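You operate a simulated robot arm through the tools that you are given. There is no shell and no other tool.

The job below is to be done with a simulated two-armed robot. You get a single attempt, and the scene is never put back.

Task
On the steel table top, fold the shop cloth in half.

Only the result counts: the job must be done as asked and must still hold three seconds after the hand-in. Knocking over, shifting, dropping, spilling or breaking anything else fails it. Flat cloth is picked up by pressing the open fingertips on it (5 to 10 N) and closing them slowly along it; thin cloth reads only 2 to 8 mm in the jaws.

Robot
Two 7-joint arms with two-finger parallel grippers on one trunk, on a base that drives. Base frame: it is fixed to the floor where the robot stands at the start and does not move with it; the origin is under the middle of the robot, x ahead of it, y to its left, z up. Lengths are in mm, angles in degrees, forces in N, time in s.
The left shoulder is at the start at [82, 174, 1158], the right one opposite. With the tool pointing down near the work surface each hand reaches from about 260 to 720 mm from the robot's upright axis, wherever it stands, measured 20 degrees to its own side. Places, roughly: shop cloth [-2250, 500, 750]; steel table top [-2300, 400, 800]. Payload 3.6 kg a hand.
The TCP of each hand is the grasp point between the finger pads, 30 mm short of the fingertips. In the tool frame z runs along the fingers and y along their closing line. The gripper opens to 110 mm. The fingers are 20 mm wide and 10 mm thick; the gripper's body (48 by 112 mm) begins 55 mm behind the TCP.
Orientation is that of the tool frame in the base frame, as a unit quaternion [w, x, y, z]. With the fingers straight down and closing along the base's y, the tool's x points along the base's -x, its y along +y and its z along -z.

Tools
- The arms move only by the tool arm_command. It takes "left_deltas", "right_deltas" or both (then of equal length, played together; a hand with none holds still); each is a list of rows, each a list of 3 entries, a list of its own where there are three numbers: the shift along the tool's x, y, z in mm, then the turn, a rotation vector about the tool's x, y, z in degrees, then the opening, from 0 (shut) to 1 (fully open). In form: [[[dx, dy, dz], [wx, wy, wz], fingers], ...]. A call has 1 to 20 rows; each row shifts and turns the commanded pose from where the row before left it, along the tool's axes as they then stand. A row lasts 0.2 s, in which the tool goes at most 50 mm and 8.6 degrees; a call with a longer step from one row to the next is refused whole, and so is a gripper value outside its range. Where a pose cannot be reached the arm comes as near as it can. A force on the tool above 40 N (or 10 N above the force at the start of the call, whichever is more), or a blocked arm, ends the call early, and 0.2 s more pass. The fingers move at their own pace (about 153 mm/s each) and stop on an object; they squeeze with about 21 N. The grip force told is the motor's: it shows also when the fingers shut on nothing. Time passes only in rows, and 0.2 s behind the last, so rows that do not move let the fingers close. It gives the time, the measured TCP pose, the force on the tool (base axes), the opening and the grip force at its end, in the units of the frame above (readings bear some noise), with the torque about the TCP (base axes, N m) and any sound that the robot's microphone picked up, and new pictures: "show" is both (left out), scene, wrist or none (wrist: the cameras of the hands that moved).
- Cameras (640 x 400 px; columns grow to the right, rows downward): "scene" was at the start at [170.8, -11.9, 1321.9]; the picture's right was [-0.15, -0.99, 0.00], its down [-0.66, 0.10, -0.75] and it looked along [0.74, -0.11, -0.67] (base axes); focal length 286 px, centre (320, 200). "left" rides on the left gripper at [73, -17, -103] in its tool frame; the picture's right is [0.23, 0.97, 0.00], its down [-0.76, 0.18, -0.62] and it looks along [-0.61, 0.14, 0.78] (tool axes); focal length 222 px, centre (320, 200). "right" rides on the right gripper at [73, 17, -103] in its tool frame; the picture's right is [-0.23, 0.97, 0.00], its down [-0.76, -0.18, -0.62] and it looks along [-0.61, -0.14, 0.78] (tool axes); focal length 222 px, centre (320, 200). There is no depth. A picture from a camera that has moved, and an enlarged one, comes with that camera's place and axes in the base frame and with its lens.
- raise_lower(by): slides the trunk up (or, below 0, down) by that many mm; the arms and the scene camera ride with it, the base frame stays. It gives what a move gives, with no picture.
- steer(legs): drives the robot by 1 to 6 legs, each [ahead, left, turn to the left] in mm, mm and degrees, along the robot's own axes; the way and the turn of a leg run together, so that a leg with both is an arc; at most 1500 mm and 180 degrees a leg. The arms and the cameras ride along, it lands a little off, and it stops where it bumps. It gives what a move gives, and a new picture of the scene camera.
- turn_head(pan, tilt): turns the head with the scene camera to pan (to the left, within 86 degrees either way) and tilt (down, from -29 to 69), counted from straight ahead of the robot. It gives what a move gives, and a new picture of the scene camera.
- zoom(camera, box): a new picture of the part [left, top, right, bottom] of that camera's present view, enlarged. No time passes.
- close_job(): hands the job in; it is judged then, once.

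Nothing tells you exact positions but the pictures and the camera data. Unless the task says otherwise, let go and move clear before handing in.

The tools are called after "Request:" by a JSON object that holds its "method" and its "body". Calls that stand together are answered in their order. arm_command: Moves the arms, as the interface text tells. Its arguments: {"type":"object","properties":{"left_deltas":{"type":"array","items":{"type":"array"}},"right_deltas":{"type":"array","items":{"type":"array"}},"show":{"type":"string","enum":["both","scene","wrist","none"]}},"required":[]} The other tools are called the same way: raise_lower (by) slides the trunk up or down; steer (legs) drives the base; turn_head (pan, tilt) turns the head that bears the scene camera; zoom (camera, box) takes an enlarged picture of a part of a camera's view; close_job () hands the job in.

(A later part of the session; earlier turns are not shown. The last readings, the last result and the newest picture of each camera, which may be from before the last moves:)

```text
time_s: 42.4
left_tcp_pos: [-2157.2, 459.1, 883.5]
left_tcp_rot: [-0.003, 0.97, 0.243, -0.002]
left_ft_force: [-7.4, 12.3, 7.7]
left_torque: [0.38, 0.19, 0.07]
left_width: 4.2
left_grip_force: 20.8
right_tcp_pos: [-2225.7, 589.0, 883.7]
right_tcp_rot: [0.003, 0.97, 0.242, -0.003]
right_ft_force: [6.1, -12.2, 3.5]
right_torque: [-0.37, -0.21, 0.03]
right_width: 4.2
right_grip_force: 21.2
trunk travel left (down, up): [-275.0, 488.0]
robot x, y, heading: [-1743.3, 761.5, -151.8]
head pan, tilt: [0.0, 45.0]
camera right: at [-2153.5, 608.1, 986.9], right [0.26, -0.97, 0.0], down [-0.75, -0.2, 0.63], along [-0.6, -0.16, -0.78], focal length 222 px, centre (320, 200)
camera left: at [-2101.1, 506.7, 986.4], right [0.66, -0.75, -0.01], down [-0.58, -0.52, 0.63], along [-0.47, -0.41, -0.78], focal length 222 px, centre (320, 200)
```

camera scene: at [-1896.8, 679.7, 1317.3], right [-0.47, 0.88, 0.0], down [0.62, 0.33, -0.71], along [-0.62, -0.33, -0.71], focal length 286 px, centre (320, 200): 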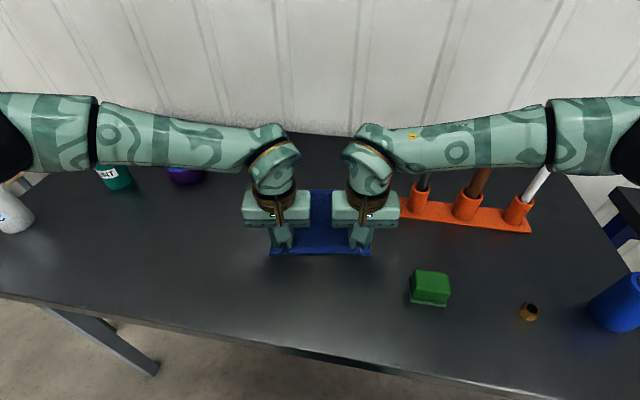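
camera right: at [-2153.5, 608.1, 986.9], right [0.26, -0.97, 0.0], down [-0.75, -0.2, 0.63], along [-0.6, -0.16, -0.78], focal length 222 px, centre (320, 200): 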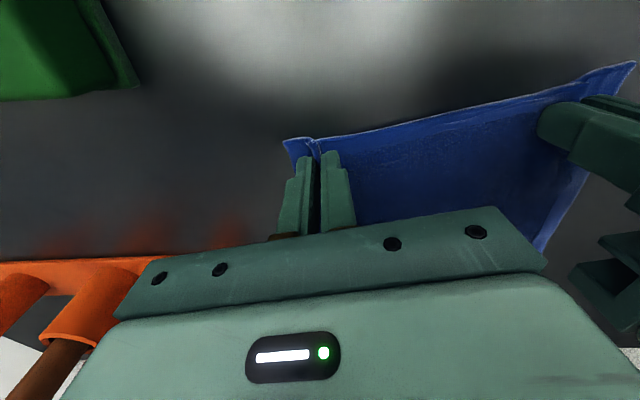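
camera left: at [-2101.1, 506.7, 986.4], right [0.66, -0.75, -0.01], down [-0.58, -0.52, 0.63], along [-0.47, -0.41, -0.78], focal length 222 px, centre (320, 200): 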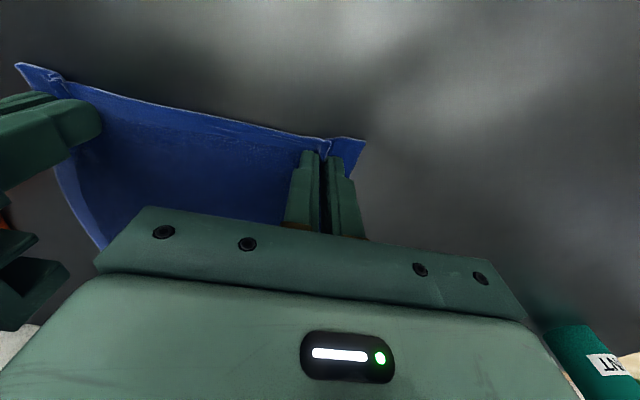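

Both hands hold the cloth (4.2 mm in the jaws) with about 14 N of tension between them. I ease the hands together slightly, then lift the near edge along the first part of an arc.

Request:
{"method": "arm_command", "body": {"left_deltas": [[[0, -1.5, 0], [0, 0, 0], 0.0], [[0, -1.5, 0], [0, 0, 0], 0.0], [[-1.1, 0, -11.4], [0, 0, 0], 0.0], [[-3.2, 0, -11.1], [0, 0, 0], 0.0], [[-5.3, 0, -10.3], [0, 0, 0], 0.0]], "right_deltas": [[[0, 1.5, 0], [0, 0, 0], 0.0], [[0, 1.5, 0], [0, 0, 0], 0.0], [[-1.1, 0, -11.4], [0, 0, 0], 0.0], [[-3.2, 0, -11.1], [0, 0, 0], 0.0], [[-5.3, 0, -10.3], [0, 0, 0], 0.0]], "show": "both"}}

```text
time_s: 43.6
left_tcp_pos: [-2168.1, 457.5, 915.2]
left_tcp_rot: [-0.001, 0.97, 0.243, -0.003]
left_ft_force: [-1.8, 3.1, 0.1]
left_torque: [0.08, 0.05, 0.01]
left_width: 3.9
left_grip_force: 20.7
right_tcp_pos: [-2233.4, 580.6, 916.6]
right_tcp_rot: [0.001, 0.97, 0.242, -0.001]
right_ft_force: [1.2, -3.3, 0.2]
right_torque: [-0.08, -0.07, 0.02]
right_width: 3.7
right_grip_force: 21.2
trunk travel left (down, up): [-275.0, 488.0]
robot x, y, heading: [-1744.6, 758.8, -152.1]
head pan, tilt: [0.0, 45.0]
camera scene: at [-1897.8, 679.1, 1317.1], right [-0.47, 0.88, 0.0], down [0.62, 0.33, -0.71], along [-0.62, -0.33, -0.71], focal length 286 px, centre (320, 200)
camera right: at [-2161.1, 601.4, 1019.3], right [0.26, -0.97, 0.0], down [-0.75, -0.2, 0.63], along [-0.6, -0.16, -0.78], focal length 222 px, centre (320, 200)
camera left: at [-2111.5, 504.6, 1018.8], right [0.66, -0.75, 0.0], down [-0.58, -0.52, 0.63], along [-0.47, -0.41, -0.78], focal length 222 px, centre (320, 200)
```

scene: 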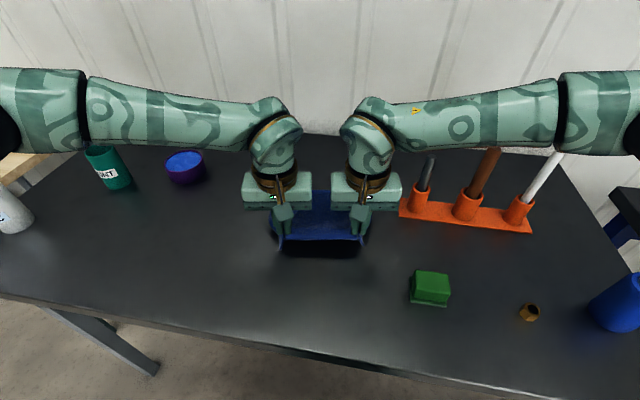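
right: 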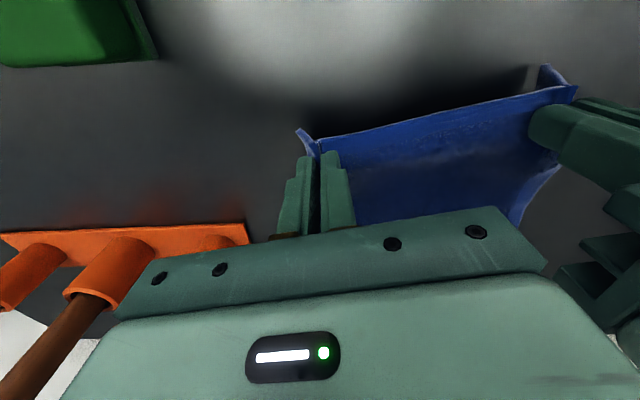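
left: 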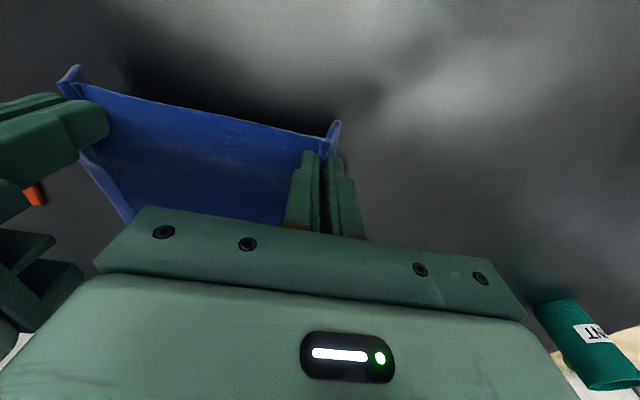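

Both corners hold and the near edge is lifting cleanly. I continue the arc to its top.

Request:
{"method": "arm_command", "body": {"left_deltas": [[[-7.2, 0, -9.4], [0, 0, 0], 0.0], [[-8.9, 0, -8.2], [0, 0, 0], 0.0], [[-10.3, 0, -6.7], [0, 0, 0], 0.0], [[-11.4, 0, -4.9], [0, 0, 0], 0.0], [[-12.1, 0, -3.2], [0, 0, 0], 0.0], [[-12.5, 0, -1.3], [0, 0, 0], 0.0], [[0, 0, 0], [0, 0, 0], 0.0]], "right_deltas": [[[-7.2, 0, -9.4], [0, 0, 0], 0.0], [[-8.9, 0, -8.2], [0, 0, 0], 0.0], [[-10.3, 0, -6.7], [0, 0, 0], 0.0], [[-11.4, 0, -4.9], [0, 0, 0], 0.0], [[-12.1, 0, -3.2], [0, 0, 0], 0.0], [[-12.5, 0, -1.3], [0, 0, 0], 0.0], [[0, 0, 0], [0, 0, 0], 0.0]], "show": "both"}}

```text
time_s: 45.2
left_tcp_pos: [-2222.3, 426.0, 949.6]
left_tcp_rot: [-0.002, 0.97, 0.244, -0.002]
left_ft_force: [-1.8, 2.6, -0.2]
left_torque: [0.11, 0.02, 0.03]
left_width: 3.7
left_grip_force: 20.4
right_tcp_pos: [-2288.8, 551.1, 949.7]
right_tcp_rot: [0.001, 0.97, 0.243, -0.002]
right_ft_force: [1.8, -3.9, -0.3]
right_torque: [-0.11, -0.04, 0.0]
right_width: 3.9
right_grip_force: 21.6
trunk travel left (down, up): [-275.0, 488.0]
robot x, y, heading: [-1746.2, 758.1, -151.8]
head pan, tilt: [0.0, 45.0]
camera scene: at [-1897.6, 679.1, 1317.1], right [-0.47, 0.88, 0.0], down [0.62, 0.33, -0.71], along [-0.62, -0.33, -0.71], focal length 286 px, centre (320, 200)
camera right: at [-2216.9, 571.9, 1053.1], right [0.26, -0.97, 0.0], down [-0.75, -0.2, 0.63], along [-0.6, -0.16, -0.78], focal length 222 px, centre (320, 200)
camera left: at [-2166.1, 475.0, 1052.9], right [0.66, -0.75, -0.01], down [-0.58, -0.52, 0.63], along [-0.47, -0.41, -0.78], focal length 222 px, centre (320, 200)
```

scene: 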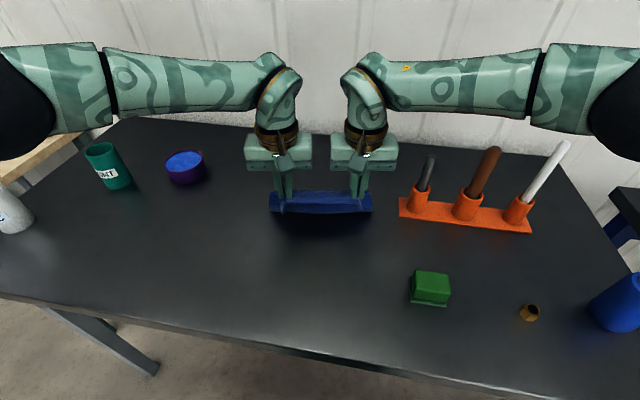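
right: 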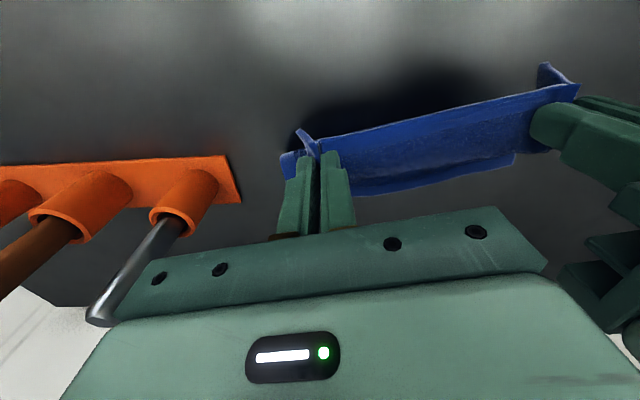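
left: 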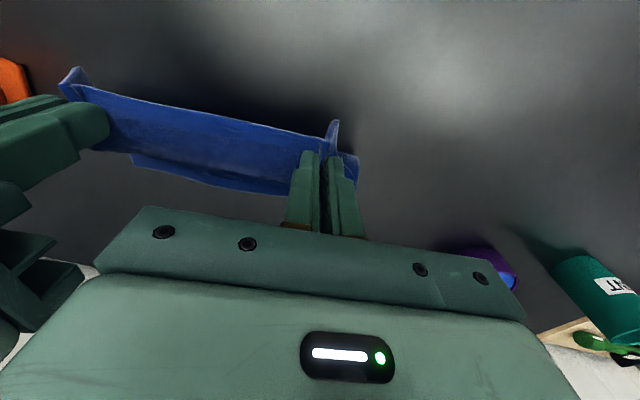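

The arc's top is reached with the cloth hanging from both hands. I zoom in to see whether the far half has stayed in place.

Request:
{"method": "zoom", "body": {"camera": "scene", "box": [240, 130, 400, 230]}}

Request:
{"method": "zoom", "body": {"camera": "right", "box": [260, 40, 600, 250]}}

Request:
{"method": "zoom", "body": {"camera": "left", "box": [40, 40, 380, 250]}}

```text
4.00 times, centred on (320, 180) of scene
camera zoom: at [-1897.6, 679.1, 1317.1], right [-0.47, 0.88, 0.0], down [0.62, 0.33, -0.71], along [-0.62, -0.33, -0.71], focal length 1144 px, centre (320, 280)
```

zoom: 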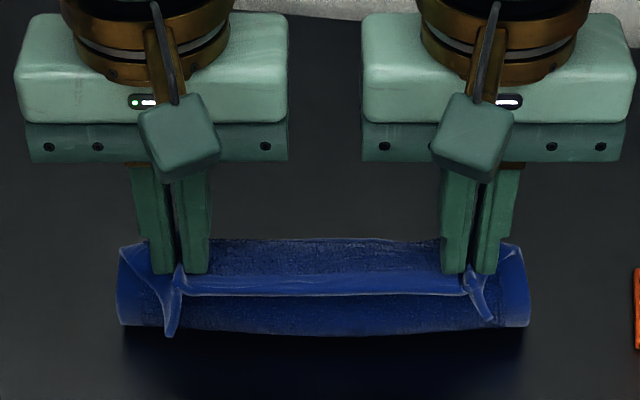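

```text
1.88 times, centred on (430, 145) of right
camera zoom: at [-2216.9, 571.9, 1053.1], right [0.26, -0.97, 0.0], down [-0.75, -0.2, 0.63], along [-0.6, -0.16, -0.78], focal length 418 px, centre (113, 304)
```

zoom: 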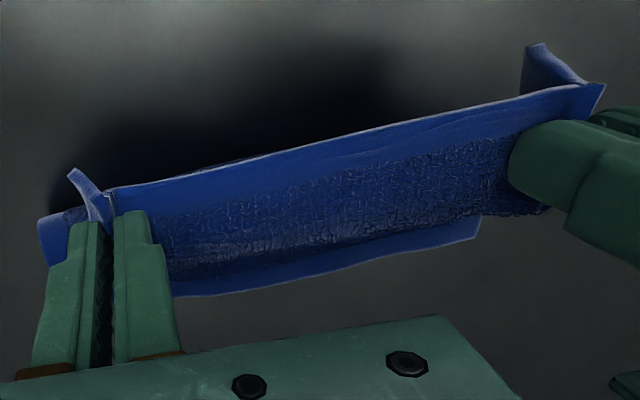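

```text
1.88 times, centred on (210, 145) of left
camera zoom: at [-2166.1, 475.0, 1052.9], right [0.66, -0.75, -0.01], down [-0.58, -0.52, 0.63], along [-0.47, -0.41, -0.78], focal length 418 px, centre (527, 304)
```

zoom: 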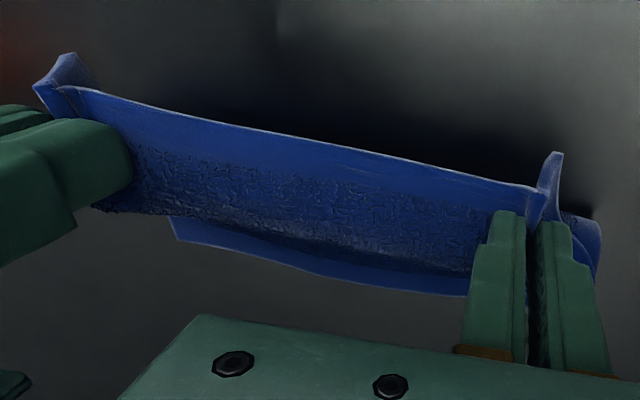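

The far edge has stayed at about 492 mm ahead. Triangulating, the white tool's top is at z≈1058 and the brown one's at ≈1024, too close to where my right forearm would come when lowering; so I raise the trunk in small steps while lowering the hands equally, to lift the elbows.

Request:
{"method": "arm_command", "body": {"left_deltas": [[[0, 0, 6], [0, 0, 0], 0.0], [[0, 0, 6], [0, 0, 0], 0.0]], "right_deltas": [[[0, 0, 6], [0, 0, 0], 0.0], [[0, 0, 6], [0, 0, 0], 0.0]], "show": "none"}}

Request:
{"method": "raise_lower", "body": {"by": 12}}

```text
time_s: 45.8
left_tcp_pos: [-2221.9, 427.1, 937.5]
left_tcp_rot: [-0.001, 0.97, 0.244, -0.003]
left_ft_force: [-1.4, 3.1, 0.3]
left_torque: [0.12, 0.1, 0.03]
left_width: 3.8
left_grip_force: 21.0
right_tcp_pos: [-2289.7, 551.6, 938.3]
right_tcp_rot: [0.001, 0.97, 0.242, -0.001]
right_ft_force: [2.5, -3.4, -0.7]
right_torque: [-0.13, -0.08, 0.03]
right_width: 3.9
right_grip_force: 21.0
trunk travel left (down, up): [-275.0, 488.0]
robot x, y, heading: [-1745.1, 762.1, -152.1]
head pan, tilt: [0.0, 45.0]
```

```text
time_s: 46.4
left_tcp_pos: [-2223.5, 426.5, 948.7]
left_tcp_rot: [-0.001, 0.97, 0.244, -0.003]
left_ft_force: [-1.9, 3.7, 0.2]
left_torque: [0.12, 0.06, 0.02]
left_width: 4.0
left_grip_force: 20.8
right_tcp_pos: [-2288.9, 552.0, 948.4]
right_tcp_rot: [0.002, 0.97, 0.242, -0.002]
right_ft_force: [2.1, -4.0, 0.2]
right_torque: [-0.1, -0.06, 0.04]
right_width: 4.0
right_grip_force: 20.4
trunk travel left (down, up): [-287.0, 476.0]
robot x, y, heading: [-1741.7, 756.2, -151.8]
head pan, tilt: [0.0, 45.0]
```

That works smoothly. I repeat the cycle in larger steps.

Request:
{"method": "arm_command", "body": {"left_deltas": [[[0, 0, 6], [0, 0, 0], 0.0], [[0, 0, 6], [0, 0, 0], 0.0], [[0, 0, 6], [0, 0, 0], 0.0]], "right_deltas": [[[0, 0, 6], [0, 0, 0], 0.0], [[0, 0, 6], [0, 0, 0], 0.0], [[0, 0, 6], [0, 0, 0], 0.0]], "show": "none"}}

Request:
{"method": "raise_lower", "body": {"by": 18}}

Request:
{"method": "arm_command", "body": {"left_deltas": [[[0, 0, 6], [0, 0, 0], 0.0], [[0, 0, 6], [0, 0, 0], 0.0], [[0, 0, 6], [0, 0, 0], 0.0]], "right_deltas": [[[0, 0, 6], [0, 0, 0], 0.0], [[0, 0, 6], [0, 0, 0], 0.0], [[0, 0, 6], [0, 0, 0], 0.0]], "show": "scene"}}

```text
time_s: 47.2
left_tcp_pos: [-2222.7, 426.7, 931.8]
left_tcp_rot: [-0.001, 0.97, 0.244, -0.003]
left_ft_force: [-2.1, 3.2, -0.2]
left_torque: [0.1, 0.04, 0.01]
left_width: 3.9
left_grip_force: 21.2
right_tcp_pos: [-2288.5, 551.4, 931.9]
right_tcp_rot: [0.002, 0.97, 0.242, -0.001]
right_ft_force: [2.3, -3.2, 0.0]
right_torque: [-0.05, -0.08, 0.04]
right_width: 3.8
right_grip_force: 20.9
trunk travel left (down, up): [-287.0, 476.0]
robot x, y, heading: [-1745.6, 757.1, -152.1]
head pan, tilt: [0.0, 45.0]
```

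```text
time_s: 47.9
left_tcp_pos: [-2223.1, 425.9, 950.0]
left_tcp_rot: [-0.002, 0.97, 0.244, -0.002]
left_ft_force: [-1.9, 2.8, 0.0]
left_torque: [0.11, 0.05, 0.0]
left_width: 3.8
left_grip_force: 20.3
right_tcp_pos: [-2289.2, 551.9, 949.9]
right_tcp_rot: [0.002, 0.97, 0.243, -0.001]
right_ft_force: [1.6, -3.3, 0.0]
right_torque: [-0.07, -0.06, 0.01]
right_width: 3.7
right_grip_force: 21.2
trunk travel left (down, up): [-305.0, 458.0]
robot x, y, heading: [-1746.6, 758.4, -152.0]
head pan, tilt: [0.0, 45.0]
```

```text
time_s: 48.7
left_tcp_pos: [-2222.1, 425.8, 930.2]
left_tcp_rot: [-0.002, 0.97, 0.244, -0.002]
left_ft_force: [-1.8, 3.2, 0.0]
left_torque: [0.1, 0.04, -0.01]
left_width: 3.8
left_grip_force: 21.0
right_tcp_pos: [-2288.0, 551.8, 931.9]
right_tcp_rot: [0.001, 0.97, 0.242, -0.001]
right_ft_force: [1.4, -3.1, 0.0]
right_torque: [-0.09, -0.04, 0.02]
right_width: 3.8
right_grip_force: 21.2
trunk travel left (down, up): [-305.0, 458.0]
robot x, y, heading: [-1743.4, 757.2, -152.1]
head pan, tilt: [0.0, 45.0]
camera scene: at [-1886.7, 685.0, 1347.7], right [-0.47, 0.88, 0.0], down [0.62, 0.33, -0.71], along [-0.62, -0.33, -0.71], focal length 286 px, centre (320, 200)
```

scene: 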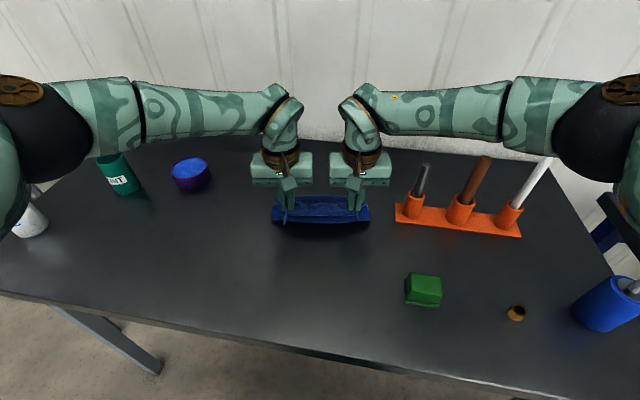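

Holding well. I continue the cycles.

Request:
{"method": "raise_lower", "body": {"by": 18}}

Request:
{"method": "arm_command", "body": {"left_deltas": [[[0, 0, 6], [0, 0, 0], 0.0], [[0, 0, 6], [0, 0, 0], 0.0], [[0, 0, 6], [0, 0, 0], 0.0]], "right_deltas": [[[0, 0, 6], [0, 0, 0], 0.0], [[0, 0, 6], [0, 0, 0], 0.0], [[0, 0, 6], [0, 0, 0], 0.0]], "show": "none"}}

Request:
{"method": "raise_lower", "body": {"by": 18}}

Request:
{"method": "arm_command", "body": {"left_deltas": [[[0, 0, 6], [0, 0, 0], 0.0], [[0, 0, 6], [0, 0, 0], 0.0], [[0, 0, 6], [0, 0, 0], 0.0]], "right_deltas": [[[0, 0, 6], [0, 0, 0], 0.0], [[0, 0, 6], [0, 0, 0], 0.0], [[0, 0, 6], [0, 0, 0], 0.0]], "show": "scene"}}

```text
time_s: 49.3
left_tcp_pos: [-2222.9, 426.8, 949.4]
left_tcp_rot: [-0.001, 0.97, 0.244, -0.002]
left_ft_force: [-2.0, 2.3, -0.6]
left_torque: [0.13, 0.06, 0.0]
left_width: 3.8
left_grip_force: 21.4
right_tcp_pos: [-2289.3, 551.8, 948.9]
right_tcp_rot: [0.001, 0.97, 0.242, -0.001]
right_ft_force: [2.1, -2.9, -0.4]
right_torque: [-0.1, -0.07, 0.01]
right_width: 4.1
right_grip_force: 21.3
trunk travel left (down, up): [-323.0, 440.0]
robot x, y, heading: [-1743.0, 760.4, -152.0]
head pan, tilt: [0.0, 45.0]
```

```text
time_s: 50.1
left_tcp_pos: [-2222.0, 427.6, 932.3]
left_tcp_rot: [-0.001, 0.97, 0.244, -0.003]
left_ft_force: [-2.0, 3.4, -0.1]
left_torque: [0.09, 0.06, 0.04]
left_width: 3.9
left_grip_force: 21.2
right_tcp_pos: [-2288.5, 552.3, 932.7]
right_tcp_rot: [0.001, 0.97, 0.243, -0.002]
right_ft_force: [2.3, -3.2, -0.8]
right_torque: [-0.05, -0.05, 0.02]
right_width: 3.7
right_grip_force: 21.1
trunk travel left (down, up): [-323.0, 440.0]
robot x, y, heading: [-1742.4, 757.5, -151.7]
head pan, tilt: [0.0, 45.0]
```

```text
time_s: 50.8
left_tcp_pos: [-2223.6, 426.7, 949.3]
left_tcp_rot: [-0.001, 0.97, 0.243, -0.003]
left_ft_force: [-3.0, 3.1, -0.1]
left_torque: [0.1, 0.05, 0.04]
left_width: 3.9
left_grip_force: 20.5
right_tcp_pos: [-2288.5, 551.6, 949.2]
right_tcp_rot: [0.001, 0.97, 0.242, 0.0]
right_ft_force: [2.1, -2.5, -0.4]
right_torque: [-0.11, -0.07, 0.03]
right_width: 3.5
right_grip_force: 20.5
trunk travel left (down, up): [-341.0, 422.0]
robot x, y, heading: [-1745.3, 759.1, -152.3]
head pan, tilt: [0.0, 45.0]
```

```text
time_s: 51.6
left_tcp_pos: [-2222.8, 426.8, 932.3]
left_tcp_rot: [-0.001, 0.97, 0.243, -0.003]
left_ft_force: [-1.4, 2.4, -0.1]
left_torque: [0.08, 0.07, 0.02]
left_width: 4.1
left_grip_force: 21.1
right_tcp_pos: [-2287.6, 552.8, 932.0]
right_tcp_rot: [0.002, 0.97, 0.243, -0.001]
right_ft_force: [1.0, -3.1, 0.1]
right_torque: [-0.06, -0.02, -0.03]
right_width: 3.6
right_grip_force: 21.2
trunk travel left (down, up): [-341.0, 422.0]
robot x, y, heading: [-1743.0, 757.7, -151.6]
head pan, tilt: [0.0, 45.0]
camera scene: at [-1874.4, 691.6, 1384.4], right [-0.47, 0.88, 0.0], down [0.62, 0.33, -0.71], along [-0.62, -0.33, -0.71], focal length 286 px, centre (320, 200)
```

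scene: 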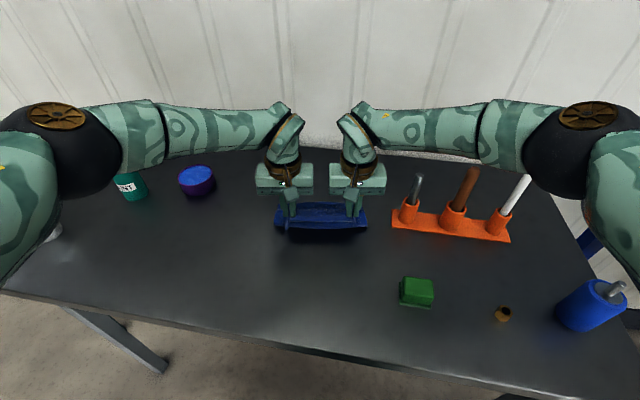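

The elbows are now higher and nearer to me, leaving the tools clear. I check the cloth's far edge before laying down the fold.

Request:
{"method": "zoom", "body": {"camera": "scene", "box": [240, 150, 400, 250]}}

Request:
{"method": "zoom", "body": {"camera": "right", "box": [260, 40, 600, 250]}}

Request:
{"method": "zoom", "body": {"camera": "left", "box": [40, 40, 380, 250]}}

```text
4.00 times, centred on (320, 200) of scene
camera zoom: at [-1874.4, 691.6, 1384.4], right [-0.47, 0.88, 0.0], down [0.62, 0.33, -0.71], along [-0.62, -0.33, -0.71], focal length 1144 px, centre (320, 200)
```

zoom: 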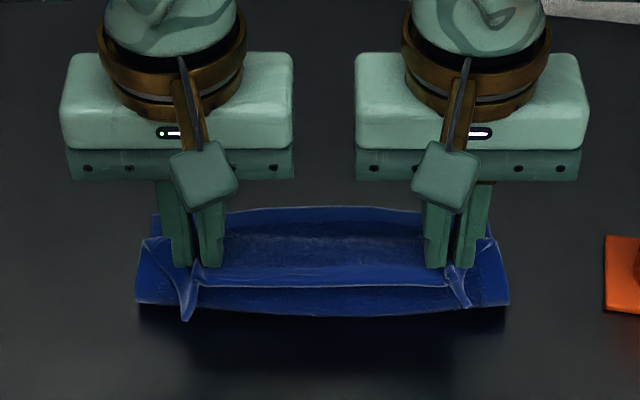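

```text
1.88 times, centred on (430, 145) of right
camera zoom: at [-2216.7, 571.4, 1035.5], right [0.26, -0.97, 0.0], down [-0.75, -0.2, 0.63], along [-0.6, -0.16, -0.78], focal length 418 px, centre (113, 304)
```

zoom: 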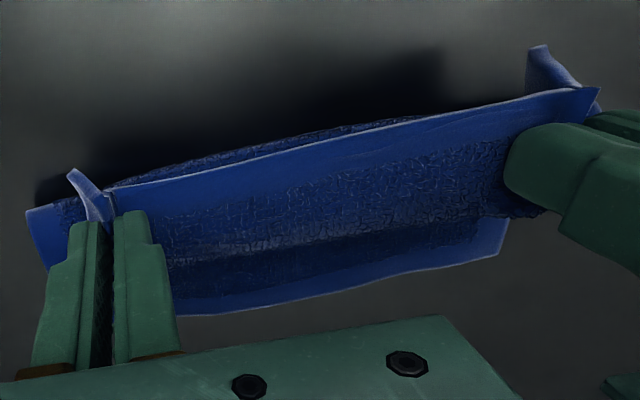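

```text
1.88 times, centred on (210, 145) of left
camera zoom: at [-2166.9, 474.8, 1035.1], right [0.66, -0.75, -0.01], down [-0.58, -0.52, 0.63], along [-0.47, -0.41, -0.78], focal length 418 px, centre (527, 304)
```

zoom: 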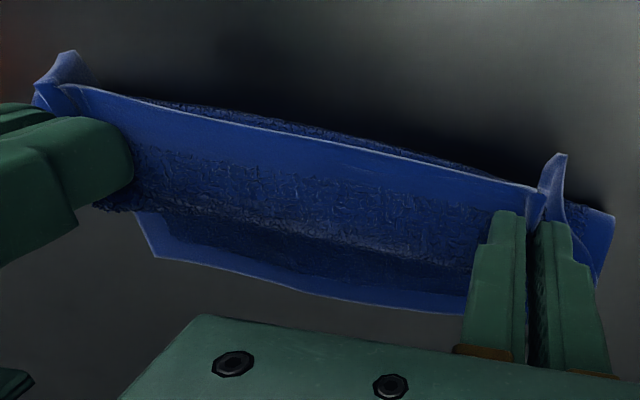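

The far edge is still in place (corners near 489 mm, middle 497 mm ahead) and the cloth hangs symmetric. I carry the held edge forward and down toward the far edge, stopping about 10 mm above it.

Request:
{"method": "arm_command", "body": {"left_deltas": [[[-10, 0, 0], [0, 0, 0], 0.0], [[-10, 0, 0], [0, 0, 0], 0.0], [[-10, 0, 1], [0, 0, 0], 0.0], [[-9, 0, 3], [0, 0, 0], 0.0], [[-8, 0, 5], [0, 0, 0], 0.0], [[-6, 0, 6], [0, 0, 0], 0.0], [[-4, 0, 5], [0, 0, 0], 0.0]], "right_deltas": [[[-10, 0, 0], [0, 0, 0], 0.0], [[-10, 0, 0], [0, 0, 0], 0.0], [[-10, 0, 1], [0, 0, 0], 0.0], [[-9, 0, 3], [0, 0, 0], 0.0], [[-8, 0, 5], [0, 0, 0], 0.0], [[-6, 0, 6], [0, 0, 0], 0.0], [[-4, 0, 5], [0, 0, 0], 0.0]], "show": "both"}}

```text
time_s: 53.2
left_tcp_pos: [-2258.9, 406.0, 923.7]
left_tcp_rot: [-0.002, 0.97, 0.243, -0.005]
left_ft_force: [-3.2, 4.1, 0.0]
left_torque: [0.12, 0.09, 0.01]
left_width: 3.8
left_grip_force: 20.6
left hand out of reach, approached as far as the arm can: row 5, 6
right_tcp_pos: [-2327.0, 531.8, 924.1]
right_tcp_rot: [0.003, 0.97, 0.242, -0.003]
right_ft_force: [2.4, -5.7, 0.3]
right_torque: [-0.12, -0.1, -0.01]
right_width: 3.6
right_grip_force: 21.0
right hand out of reach, approached as far as the arm can: row 5, 7
trunk travel left (down, up): [-341.0, 422.0]
robot x, y, heading: [-1744.3, 756.7, -151.9]
head pan, tilt: [0.0, 45.0]
camera scene: at [-1874.5, 691.9, 1384.4], right [-0.47, 0.88, 0.0], down [0.62, 0.33, -0.71], along [-0.62, -0.33, -0.71], focal length 286 px, centre (320, 200)
camera right: at [-2255.0, 552.9, 1026.5], right [0.26, -0.97, 0.0], down [-0.75, -0.2, 0.63], along [-0.61, -0.16, -0.78], focal length 222 px, centre (320, 200)
camera left: at [-2203.5, 455.5, 1026.1], right [0.66, -0.75, -0.01], down [-0.58, -0.52, 0.63], along [-0.48, -0.41, -0.78], focal length 222 px, centre (320, 200)
```

scene: 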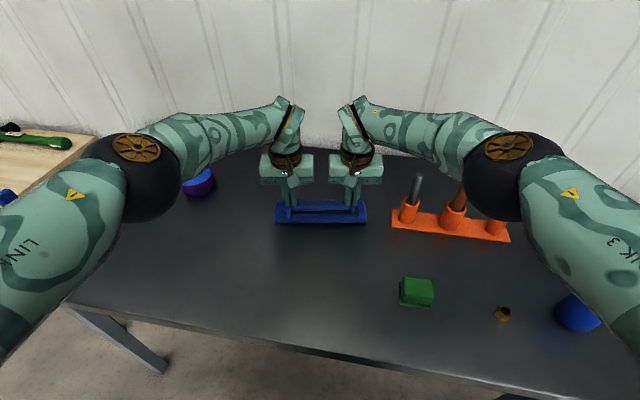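
right: 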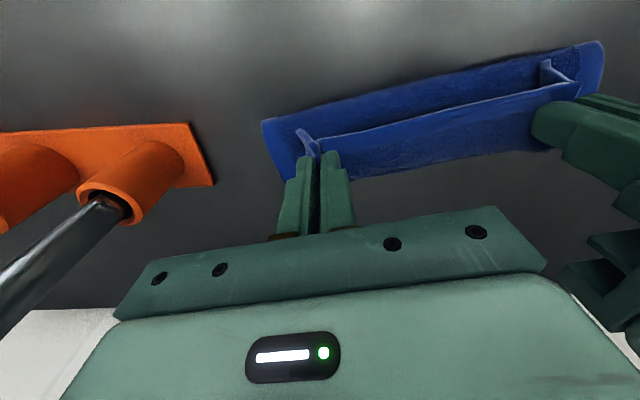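
left: 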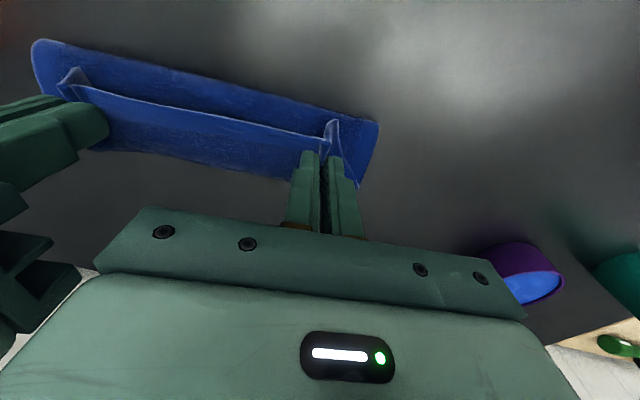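

The arms are almost straight here and cannot reach further with the trunk raised; hands are at 448 mm, 20 mm short of the target, and all tools are clear. I lower the trunk 20 mm, then drive the base 20 mm forward to carry the edge the rest of the way.

Request:
{"method": "raise_lower", "body": {"by": -20}}

Request:
{"method": "steer", "body": {"legs": [[20, 0, 0]]}}

```text
time_s: 53.8
left_tcp_pos: [-2259.4, 406.6, 904.0]
left_tcp_rot: [-0.001, 0.97, 0.243, -0.004]
left_ft_force: [-2.5, 5.1, -0.1]
left_torque: [0.19, 0.1, 0.01]
left_width: 4.1
left_grip_force: 21.5
right_tcp_pos: [-2326.9, 533.3, 904.2]
right_tcp_rot: [0.002, 0.97, 0.243, -0.003]
right_ft_force: [3.1, -5.6, 0.6]
right_torque: [-0.17, -0.06, 0.02]
right_width: 3.6
right_grip_force: 21.0
trunk travel left (down, up): [-321.0, 442.0]
robot x, y, heading: [-1746.0, 760.6, -151.7]
head pan, tilt: [0.0, 45.0]
```

```text
time_s: 54.6
left_tcp_pos: [-2279.9, 397.0, 903.1]
left_tcp_rot: [-0.003, 0.97, 0.243, -0.002]
left_ft_force: [-3.8, 6.5, -0.2]
left_torque: [0.19, 0.04, 0.06]
left_width: 4.0
left_grip_force: 21.2
right_tcp_pos: [-2345.8, 523.4, 902.3]
right_tcp_rot: [0.001, 0.97, 0.242, -0.001]
right_ft_force: [4.1, -5.8, -0.6]
right_torque: [-0.13, -0.09, 0.01]
right_width: 3.8
right_grip_force: 20.4
trunk travel left (down, up): [-321.0, 442.0]
robot x, y, heading: [-1763.1, 749.7, -151.6]
head pan, tilt: [0.0, 45.0]
camera scene: at [-1899.6, 678.1, 1363.9], right [-0.47, 0.88, 0.0], down [0.63, 0.33, -0.71], along [-0.62, -0.33, -0.71], focal length 286 px, centre (320, 200)
```

scene: 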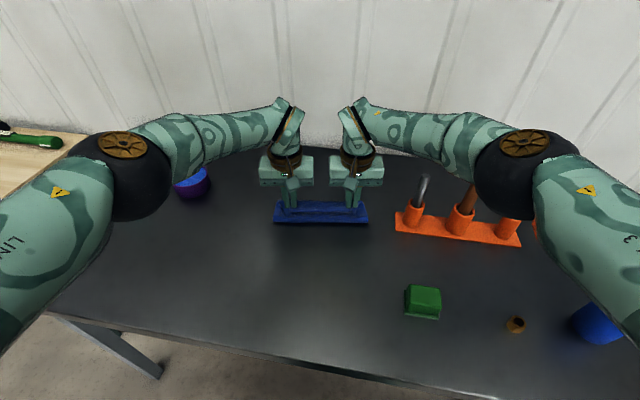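

The hands are now 470 mm ahead, right over the target line, tips about 20 mm above the table. I check the cloth under the hands.

Request:
{"method": "zoom", "body": {"camera": "scene", "box": [240, 150, 400, 250]}}

Request:
{"method": "zoom", "body": {"camera": "right", "box": [220, 20, 620, 250]}}

Request:
{"method": "zoom", "body": {"camera": "left", "box": [20, 20, 420, 250]}}

```text
4.00 times, centred on (320, 200) of scene
camera zoom: at [-1899.6, 678.1, 1363.9], right [-0.47, 0.88, 0.0], down [0.63, 0.33, -0.71], along [-0.62, -0.33, -0.71], focal length 1144 px, centre (320, 200)
```

zoom: 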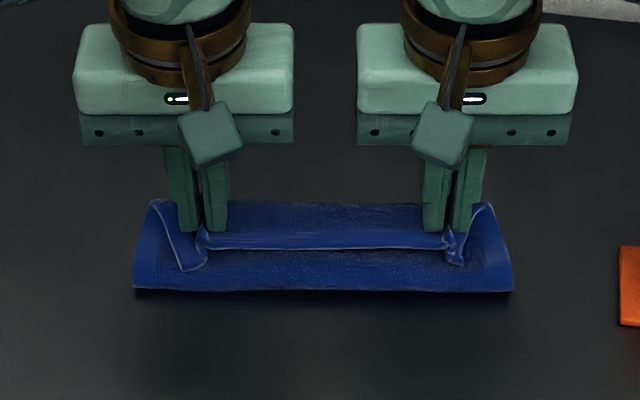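

```text
1.60 times, centred on (420, 135) of right
camera zoom: at [-2273.9, 543.0, 1006.3], right [0.26, -0.97, 0.0], down [-0.76, -0.2, 0.62], along [-0.6, -0.16, -0.78], focal length 355 px, centre (160, 304)
```

zoom: 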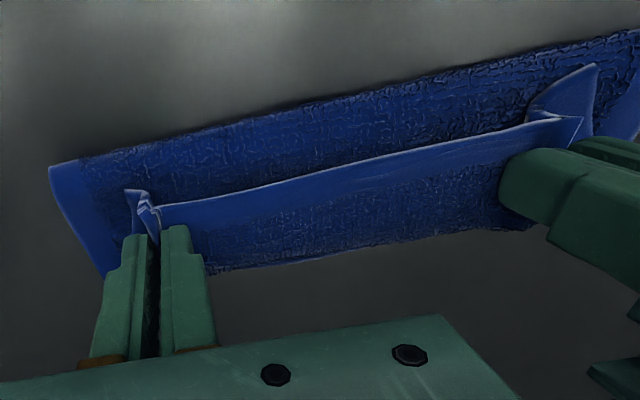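

```text
1.60 times, centred on (220, 135) of left
camera zoom: at [-2222.8, 444.8, 1005.9], right [0.66, -0.75, -0.01], down [-0.58, -0.52, 0.63], along [-0.47, -0.41, -0.78], focal length 355 px, centre (480, 304)
```

zoom: 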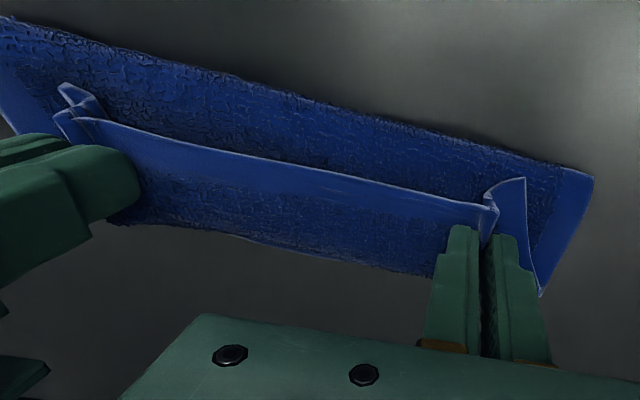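

I see that, because the fingers stay vertical, the held hem is folded back toward me as a small flap, and the fold line has been dragged forward to about 435 mm; I carried the edge too far. I move the hands back about 25 mm so the fold line can settle back to about 405–410 mm, then look again.

Request:
{"method": "arm_command", "body": {"left_deltas": [[[5, 0, -2], [0, 0, 0], 0.0], [[5, 0, -2], [0, 0, 0], 0.0], [[5, 0, 0], [0, 0, 0], 0.0], [[5, 0, 1], [0, 0, 0], 0.0], [[5, 0, 2], [0, 0, 0], 0.0], [[0, 0, 0], [0, 0, 0], 0.0]], "right_deltas": [[[5, 0, -2], [0, 0, 0], 0.0], [[5, 0, -2], [0, 0, 0], 0.0], [[5, 0, 0], [0, 0, 0], 0.0], [[5, 0, 1], [0, 0, 0], 0.0], [[5, 0, 2], [0, 0, 0], 0.0], [[0, 0, 0], [0, 0, 0], 0.0]], "show": "none"}}

Request:
{"method": "zoom", "body": {"camera": "scene", "box": [240, 150, 400, 250]}}

Request:
{"method": "zoom", "body": {"camera": "right", "box": [220, 20, 620, 250]}}

Request:
{"method": "zoom", "body": {"camera": "left", "box": [20, 20, 420, 250]}}

```text
time_s: 56.0
left_tcp_pos: [-2256.2, 408.5, 902.9]
left_tcp_rot: [-0.002, 0.97, 0.244, -0.003]
left_ft_force: [-3.5, 5.6, -0.1]
left_torque: [0.12, 0.11, 0.01]
left_width: 4.1
left_grip_force: 21.2
right_tcp_pos: [-2323.6, 535.4, 905.8]
right_tcp_rot: [0.001, 0.97, 0.242, -0.001]
right_ft_force: [3.0, -5.2, 1.1]
right_torque: [-0.18, -0.09, 0.0]
right_width: 3.9
right_grip_force: 20.8
trunk travel left (down, up): [-321.0, 442.0]
robot x, y, heading: [-1763.7, 755.0, -151.8]
head pan, tilt: [0.0, 45.0]
```

```text
4.00 times, centred on (320, 200) of scene
camera zoom: at [-1898.5, 678.7, 1364.0], right [-0.47, 0.88, 0.0], down [0.62, 0.33, -0.71], along [-0.62, -0.33, -0.71], focal length 1144 px, centre (320, 200)
```

zoom: 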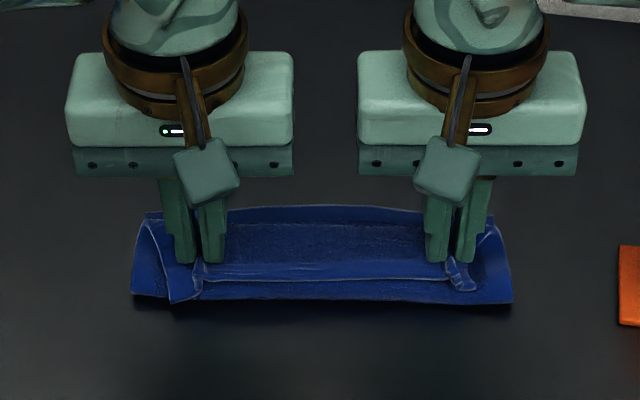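

```text
1.60 times, centred on (420, 135) of right
camera zoom: at [-2251.1, 555.2, 1008.2], right [0.26, -0.97, 0.0], down [-0.75, -0.2, 0.63], along [-0.6, -0.16, -0.78], focal length 355 px, centre (160, 304)
```

zoom: 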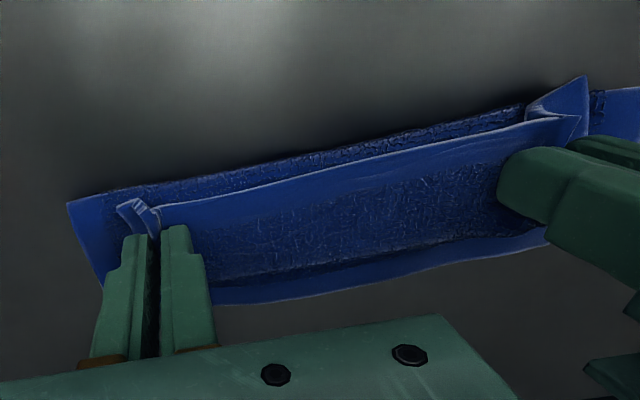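

```text
1.60 times, centred on (220, 135) of left
camera zoom: at [-2199.8, 457.1, 1007.2], right [0.66, -0.75, -0.01], down [-0.58, -0.52, 0.63], along [-0.47, -0.41, -0.78], focal length 355 px, centre (480, 304)
```

zoom: 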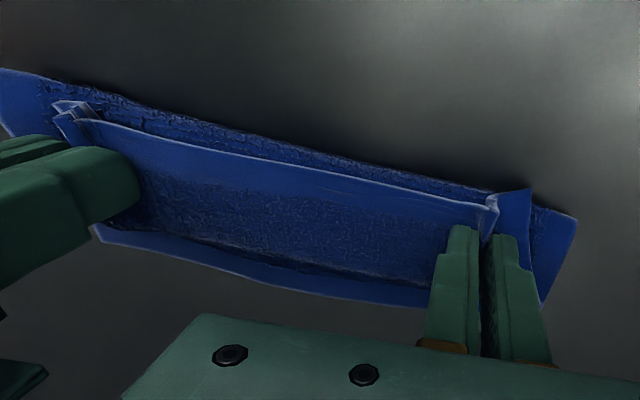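

The far hem is visible again and the lower half reaches from about 418 to 500 mm; the flap must still be turned over forward. I lower a little, release both hands by opening slowly, and see how the flap settles.

Request:
{"method": "arm_command", "body": {"left_deltas": [[[0, 0, 4], [0, 0, 0], 0.0], [[0, 0, 4], [0, 0, 0], 0.0], [[0, 0, 0], [0, 0, 0], 0.05], [[0, 0, 0], [0, 0, 0], 0.1], [[0, 0, 0], [0, 0, 0], 0.15], [[0, 0, 0], [0, 0, 0], 0.2], [[0, 0, 0], [0, 0, 0], 0.25], [[0, 0, 0], [0, 0, 0], 0.3], [[0, 0, 0], [0, 0, 0], 0.3]], "right_deltas": [[[0, 0, 4], [0, 0, 0], 0.0], [[0, 0, 4], [0, 0, 0], 0.0], [[0, 0, 0], [0, 0, 0], 0.05], [[0, 0, 0], [0, 0, 0], 0.1], [[0, 0, 0], [0, 0, 0], 0.15], [[0, 0, 0], [0, 0, 0], 0.2], [[0, 0, 0], [0, 0, 0], 0.25], [[0, 0, 0], [0, 0, 0], 0.3], [[0, 0, 0], [0, 0, 0], 0.3]], "show": "both"}}

```text
time_s: 58.0
left_tcp_pos: [-2256.5, 408.4, 897.1]
left_tcp_rot: [-0.002, 0.97, 0.244, -0.003]
left_ft_force: [-0.2, -0.3, 0.2]
left_torque: [-0.03, -0.01, 0.02]
left_width: 33.0
left_grip_force: 0.0
right_tcp_pos: [-2323.4, 536.4, 897.5]
right_tcp_rot: [0.002, 0.97, 0.242, -0.002]
right_ft_force: [-0.7, 0.3, 0.2]
right_torque: [0.0, 0.0, 0.03]
right_width: 32.8
right_grip_force: 0.0
trunk travel left (down, up): [-321.0, 442.0]
robot x, y, heading: [-1762.9, 749.5, -151.6]
head pan, tilt: [0.0, 45.0]
camera scene: at [-1898.4, 678.8, 1364.1], right [-0.47, 0.88, 0.0], down [0.62, 0.33, -0.71], along [-0.62, -0.33, -0.71], focal length 286 px, centre (320, 200)
camera right: at [-2251.0, 555.3, 999.9], right [0.26, -0.97, 0.0], down [-0.75, -0.2, 0.63], along [-0.6, -0.16, -0.78], focal length 222 px, centre (320, 200)
camera left: at [-2200.0, 456.8, 999.0], right [0.66, -0.75, -0.01], down [-0.58, -0.52, 0.63], along [-0.47, -0.41, -0.78], focal length 222 px, centre (320, 200)
```

scene: 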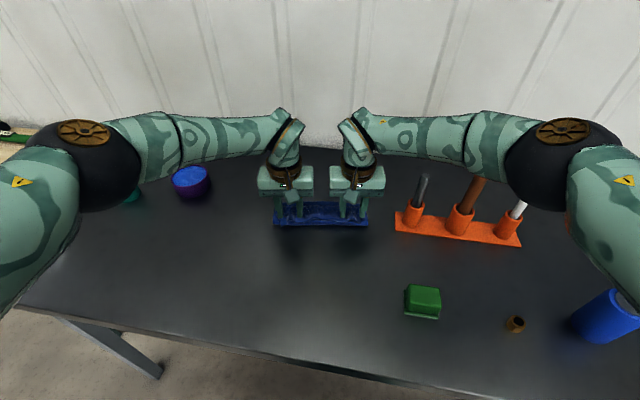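
right: 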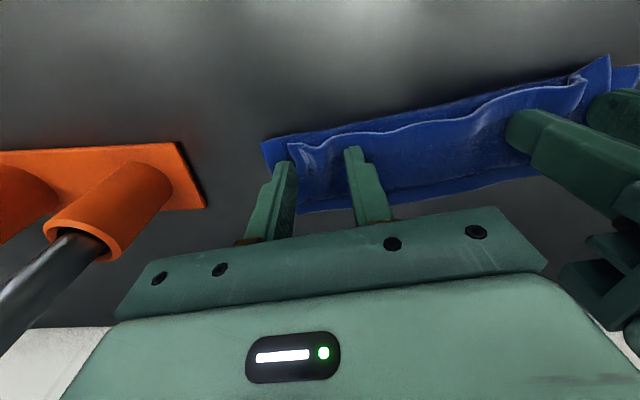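
left: 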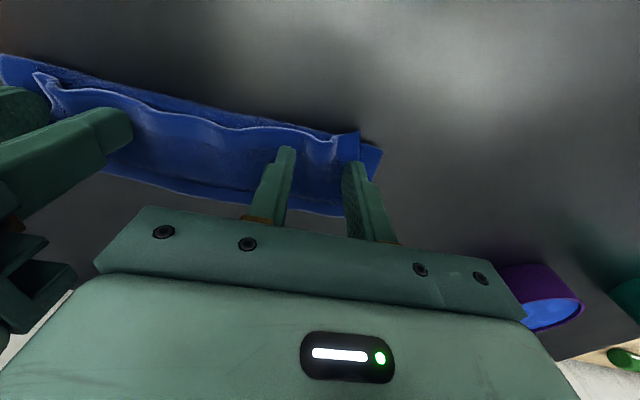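

The cloth is released and the rucks have opened. I lift both hands to see the cloth freely.

Request:
{"method": "arm_command", "body": {"left_deltas": [[[0, 0, -10], [0, 0, 0], 0.3], [[0, 0, -10], [0, 0, 0], 0.3], [[10, 5, -12], [0, 0, 0], 0.3], [[20, 10, -12], [0, 0, 0], 0.3], [[30, 15, -10], [0, 0, 0], 0.3], [[30, 15, -5], [0, 0, 0], 0.3], [[0, 0, 0], [0, 0, 0], 0.3]], "right_deltas": [[[0, 0, -10], [0, 0, 0], 0.3], [[0, 0, -10], [0, 0, 0], 0.3], [[10, -3, -12], [0, 0, 0], 0.3], [[20, -8, -12], [0, 0, 0], 0.3], [[30, -12, -10], [0, 0, 0], 0.3], [[30, -12, -5], [0, 0, 0], 0.3], [[0, 0, 0], [0, 0, 0], 0.3]], "show": "both"}}

Request:
{"method": "zoom", "body": {"camera": "scene", "box": [240, 150, 400, 250]}}

```text
time_s: 59.6
left_tcp_pos: [-2155.3, 410.7, 954.8]
left_tcp_rot: [-0.001, 0.97, 0.243, -0.003]
left_ft_force: [0.3, 0.5, -0.1]
left_torque: [-0.02, 0.02, 0.0]
left_width: 33.0
left_grip_force: 0.0
right_tcp_pos: [-2261.0, 609.5, 954.2]
right_tcp_rot: [0.0, 0.97, 0.242, -0.001]
right_ft_force: [0.9, 0.0, 0.5]
right_torque: [-0.02, -0.05, 0.01]
right_width: 33.0
right_grip_force: 0.0
trunk travel left (down, up): [-321.0, 442.0]
robot x, y, heading: [-1759.1, 750.2, -152.1]
head pan, tilt: [0.0, 45.0]
camera scene: at [-1899.1, 678.4, 1363.9], right [-0.47, 0.88, 0.0], down [0.62, 0.33, -0.71], along [-0.62, -0.33, -0.71], focal length 286 px, centre (320, 200)
camera right: at [-2188.4, 628.6, 1057.5], right [0.26, -0.97, 0.0], down [-0.75, -0.2, 0.63], along [-0.6, -0.16, -0.78], focal length 222 px, centre (320, 200)
camera left: at [-2098.7, 459.0, 1057.9], right [0.66, -0.75, -0.01], down [-0.58, -0.52, 0.63], along [-0.47, -0.41, -0.78], focal length 222 px, centre (320, 200)
```

scene: 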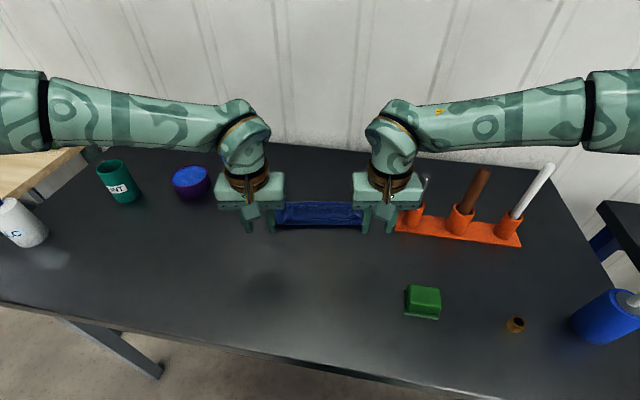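
right: 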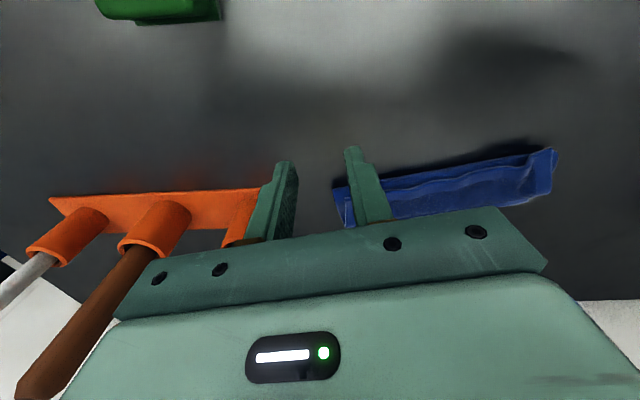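
left: 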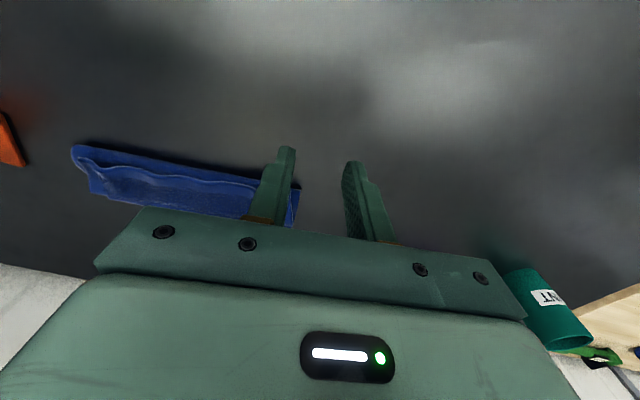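

```text
4.00 times, centred on (320, 200) of scene
camera zoom: at [-1899.1, 678.4, 1363.9], right [-0.47, 0.88, 0.0], down [0.62, 0.33, -0.71], along [-0.62, -0.33, -0.71], focal length 1144 px, centre (320, 200)
```

zoom: 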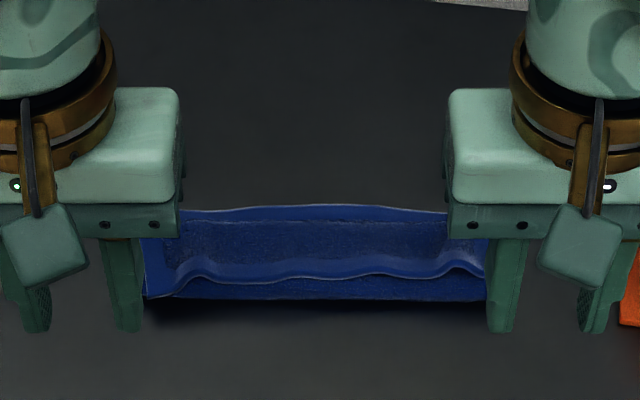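

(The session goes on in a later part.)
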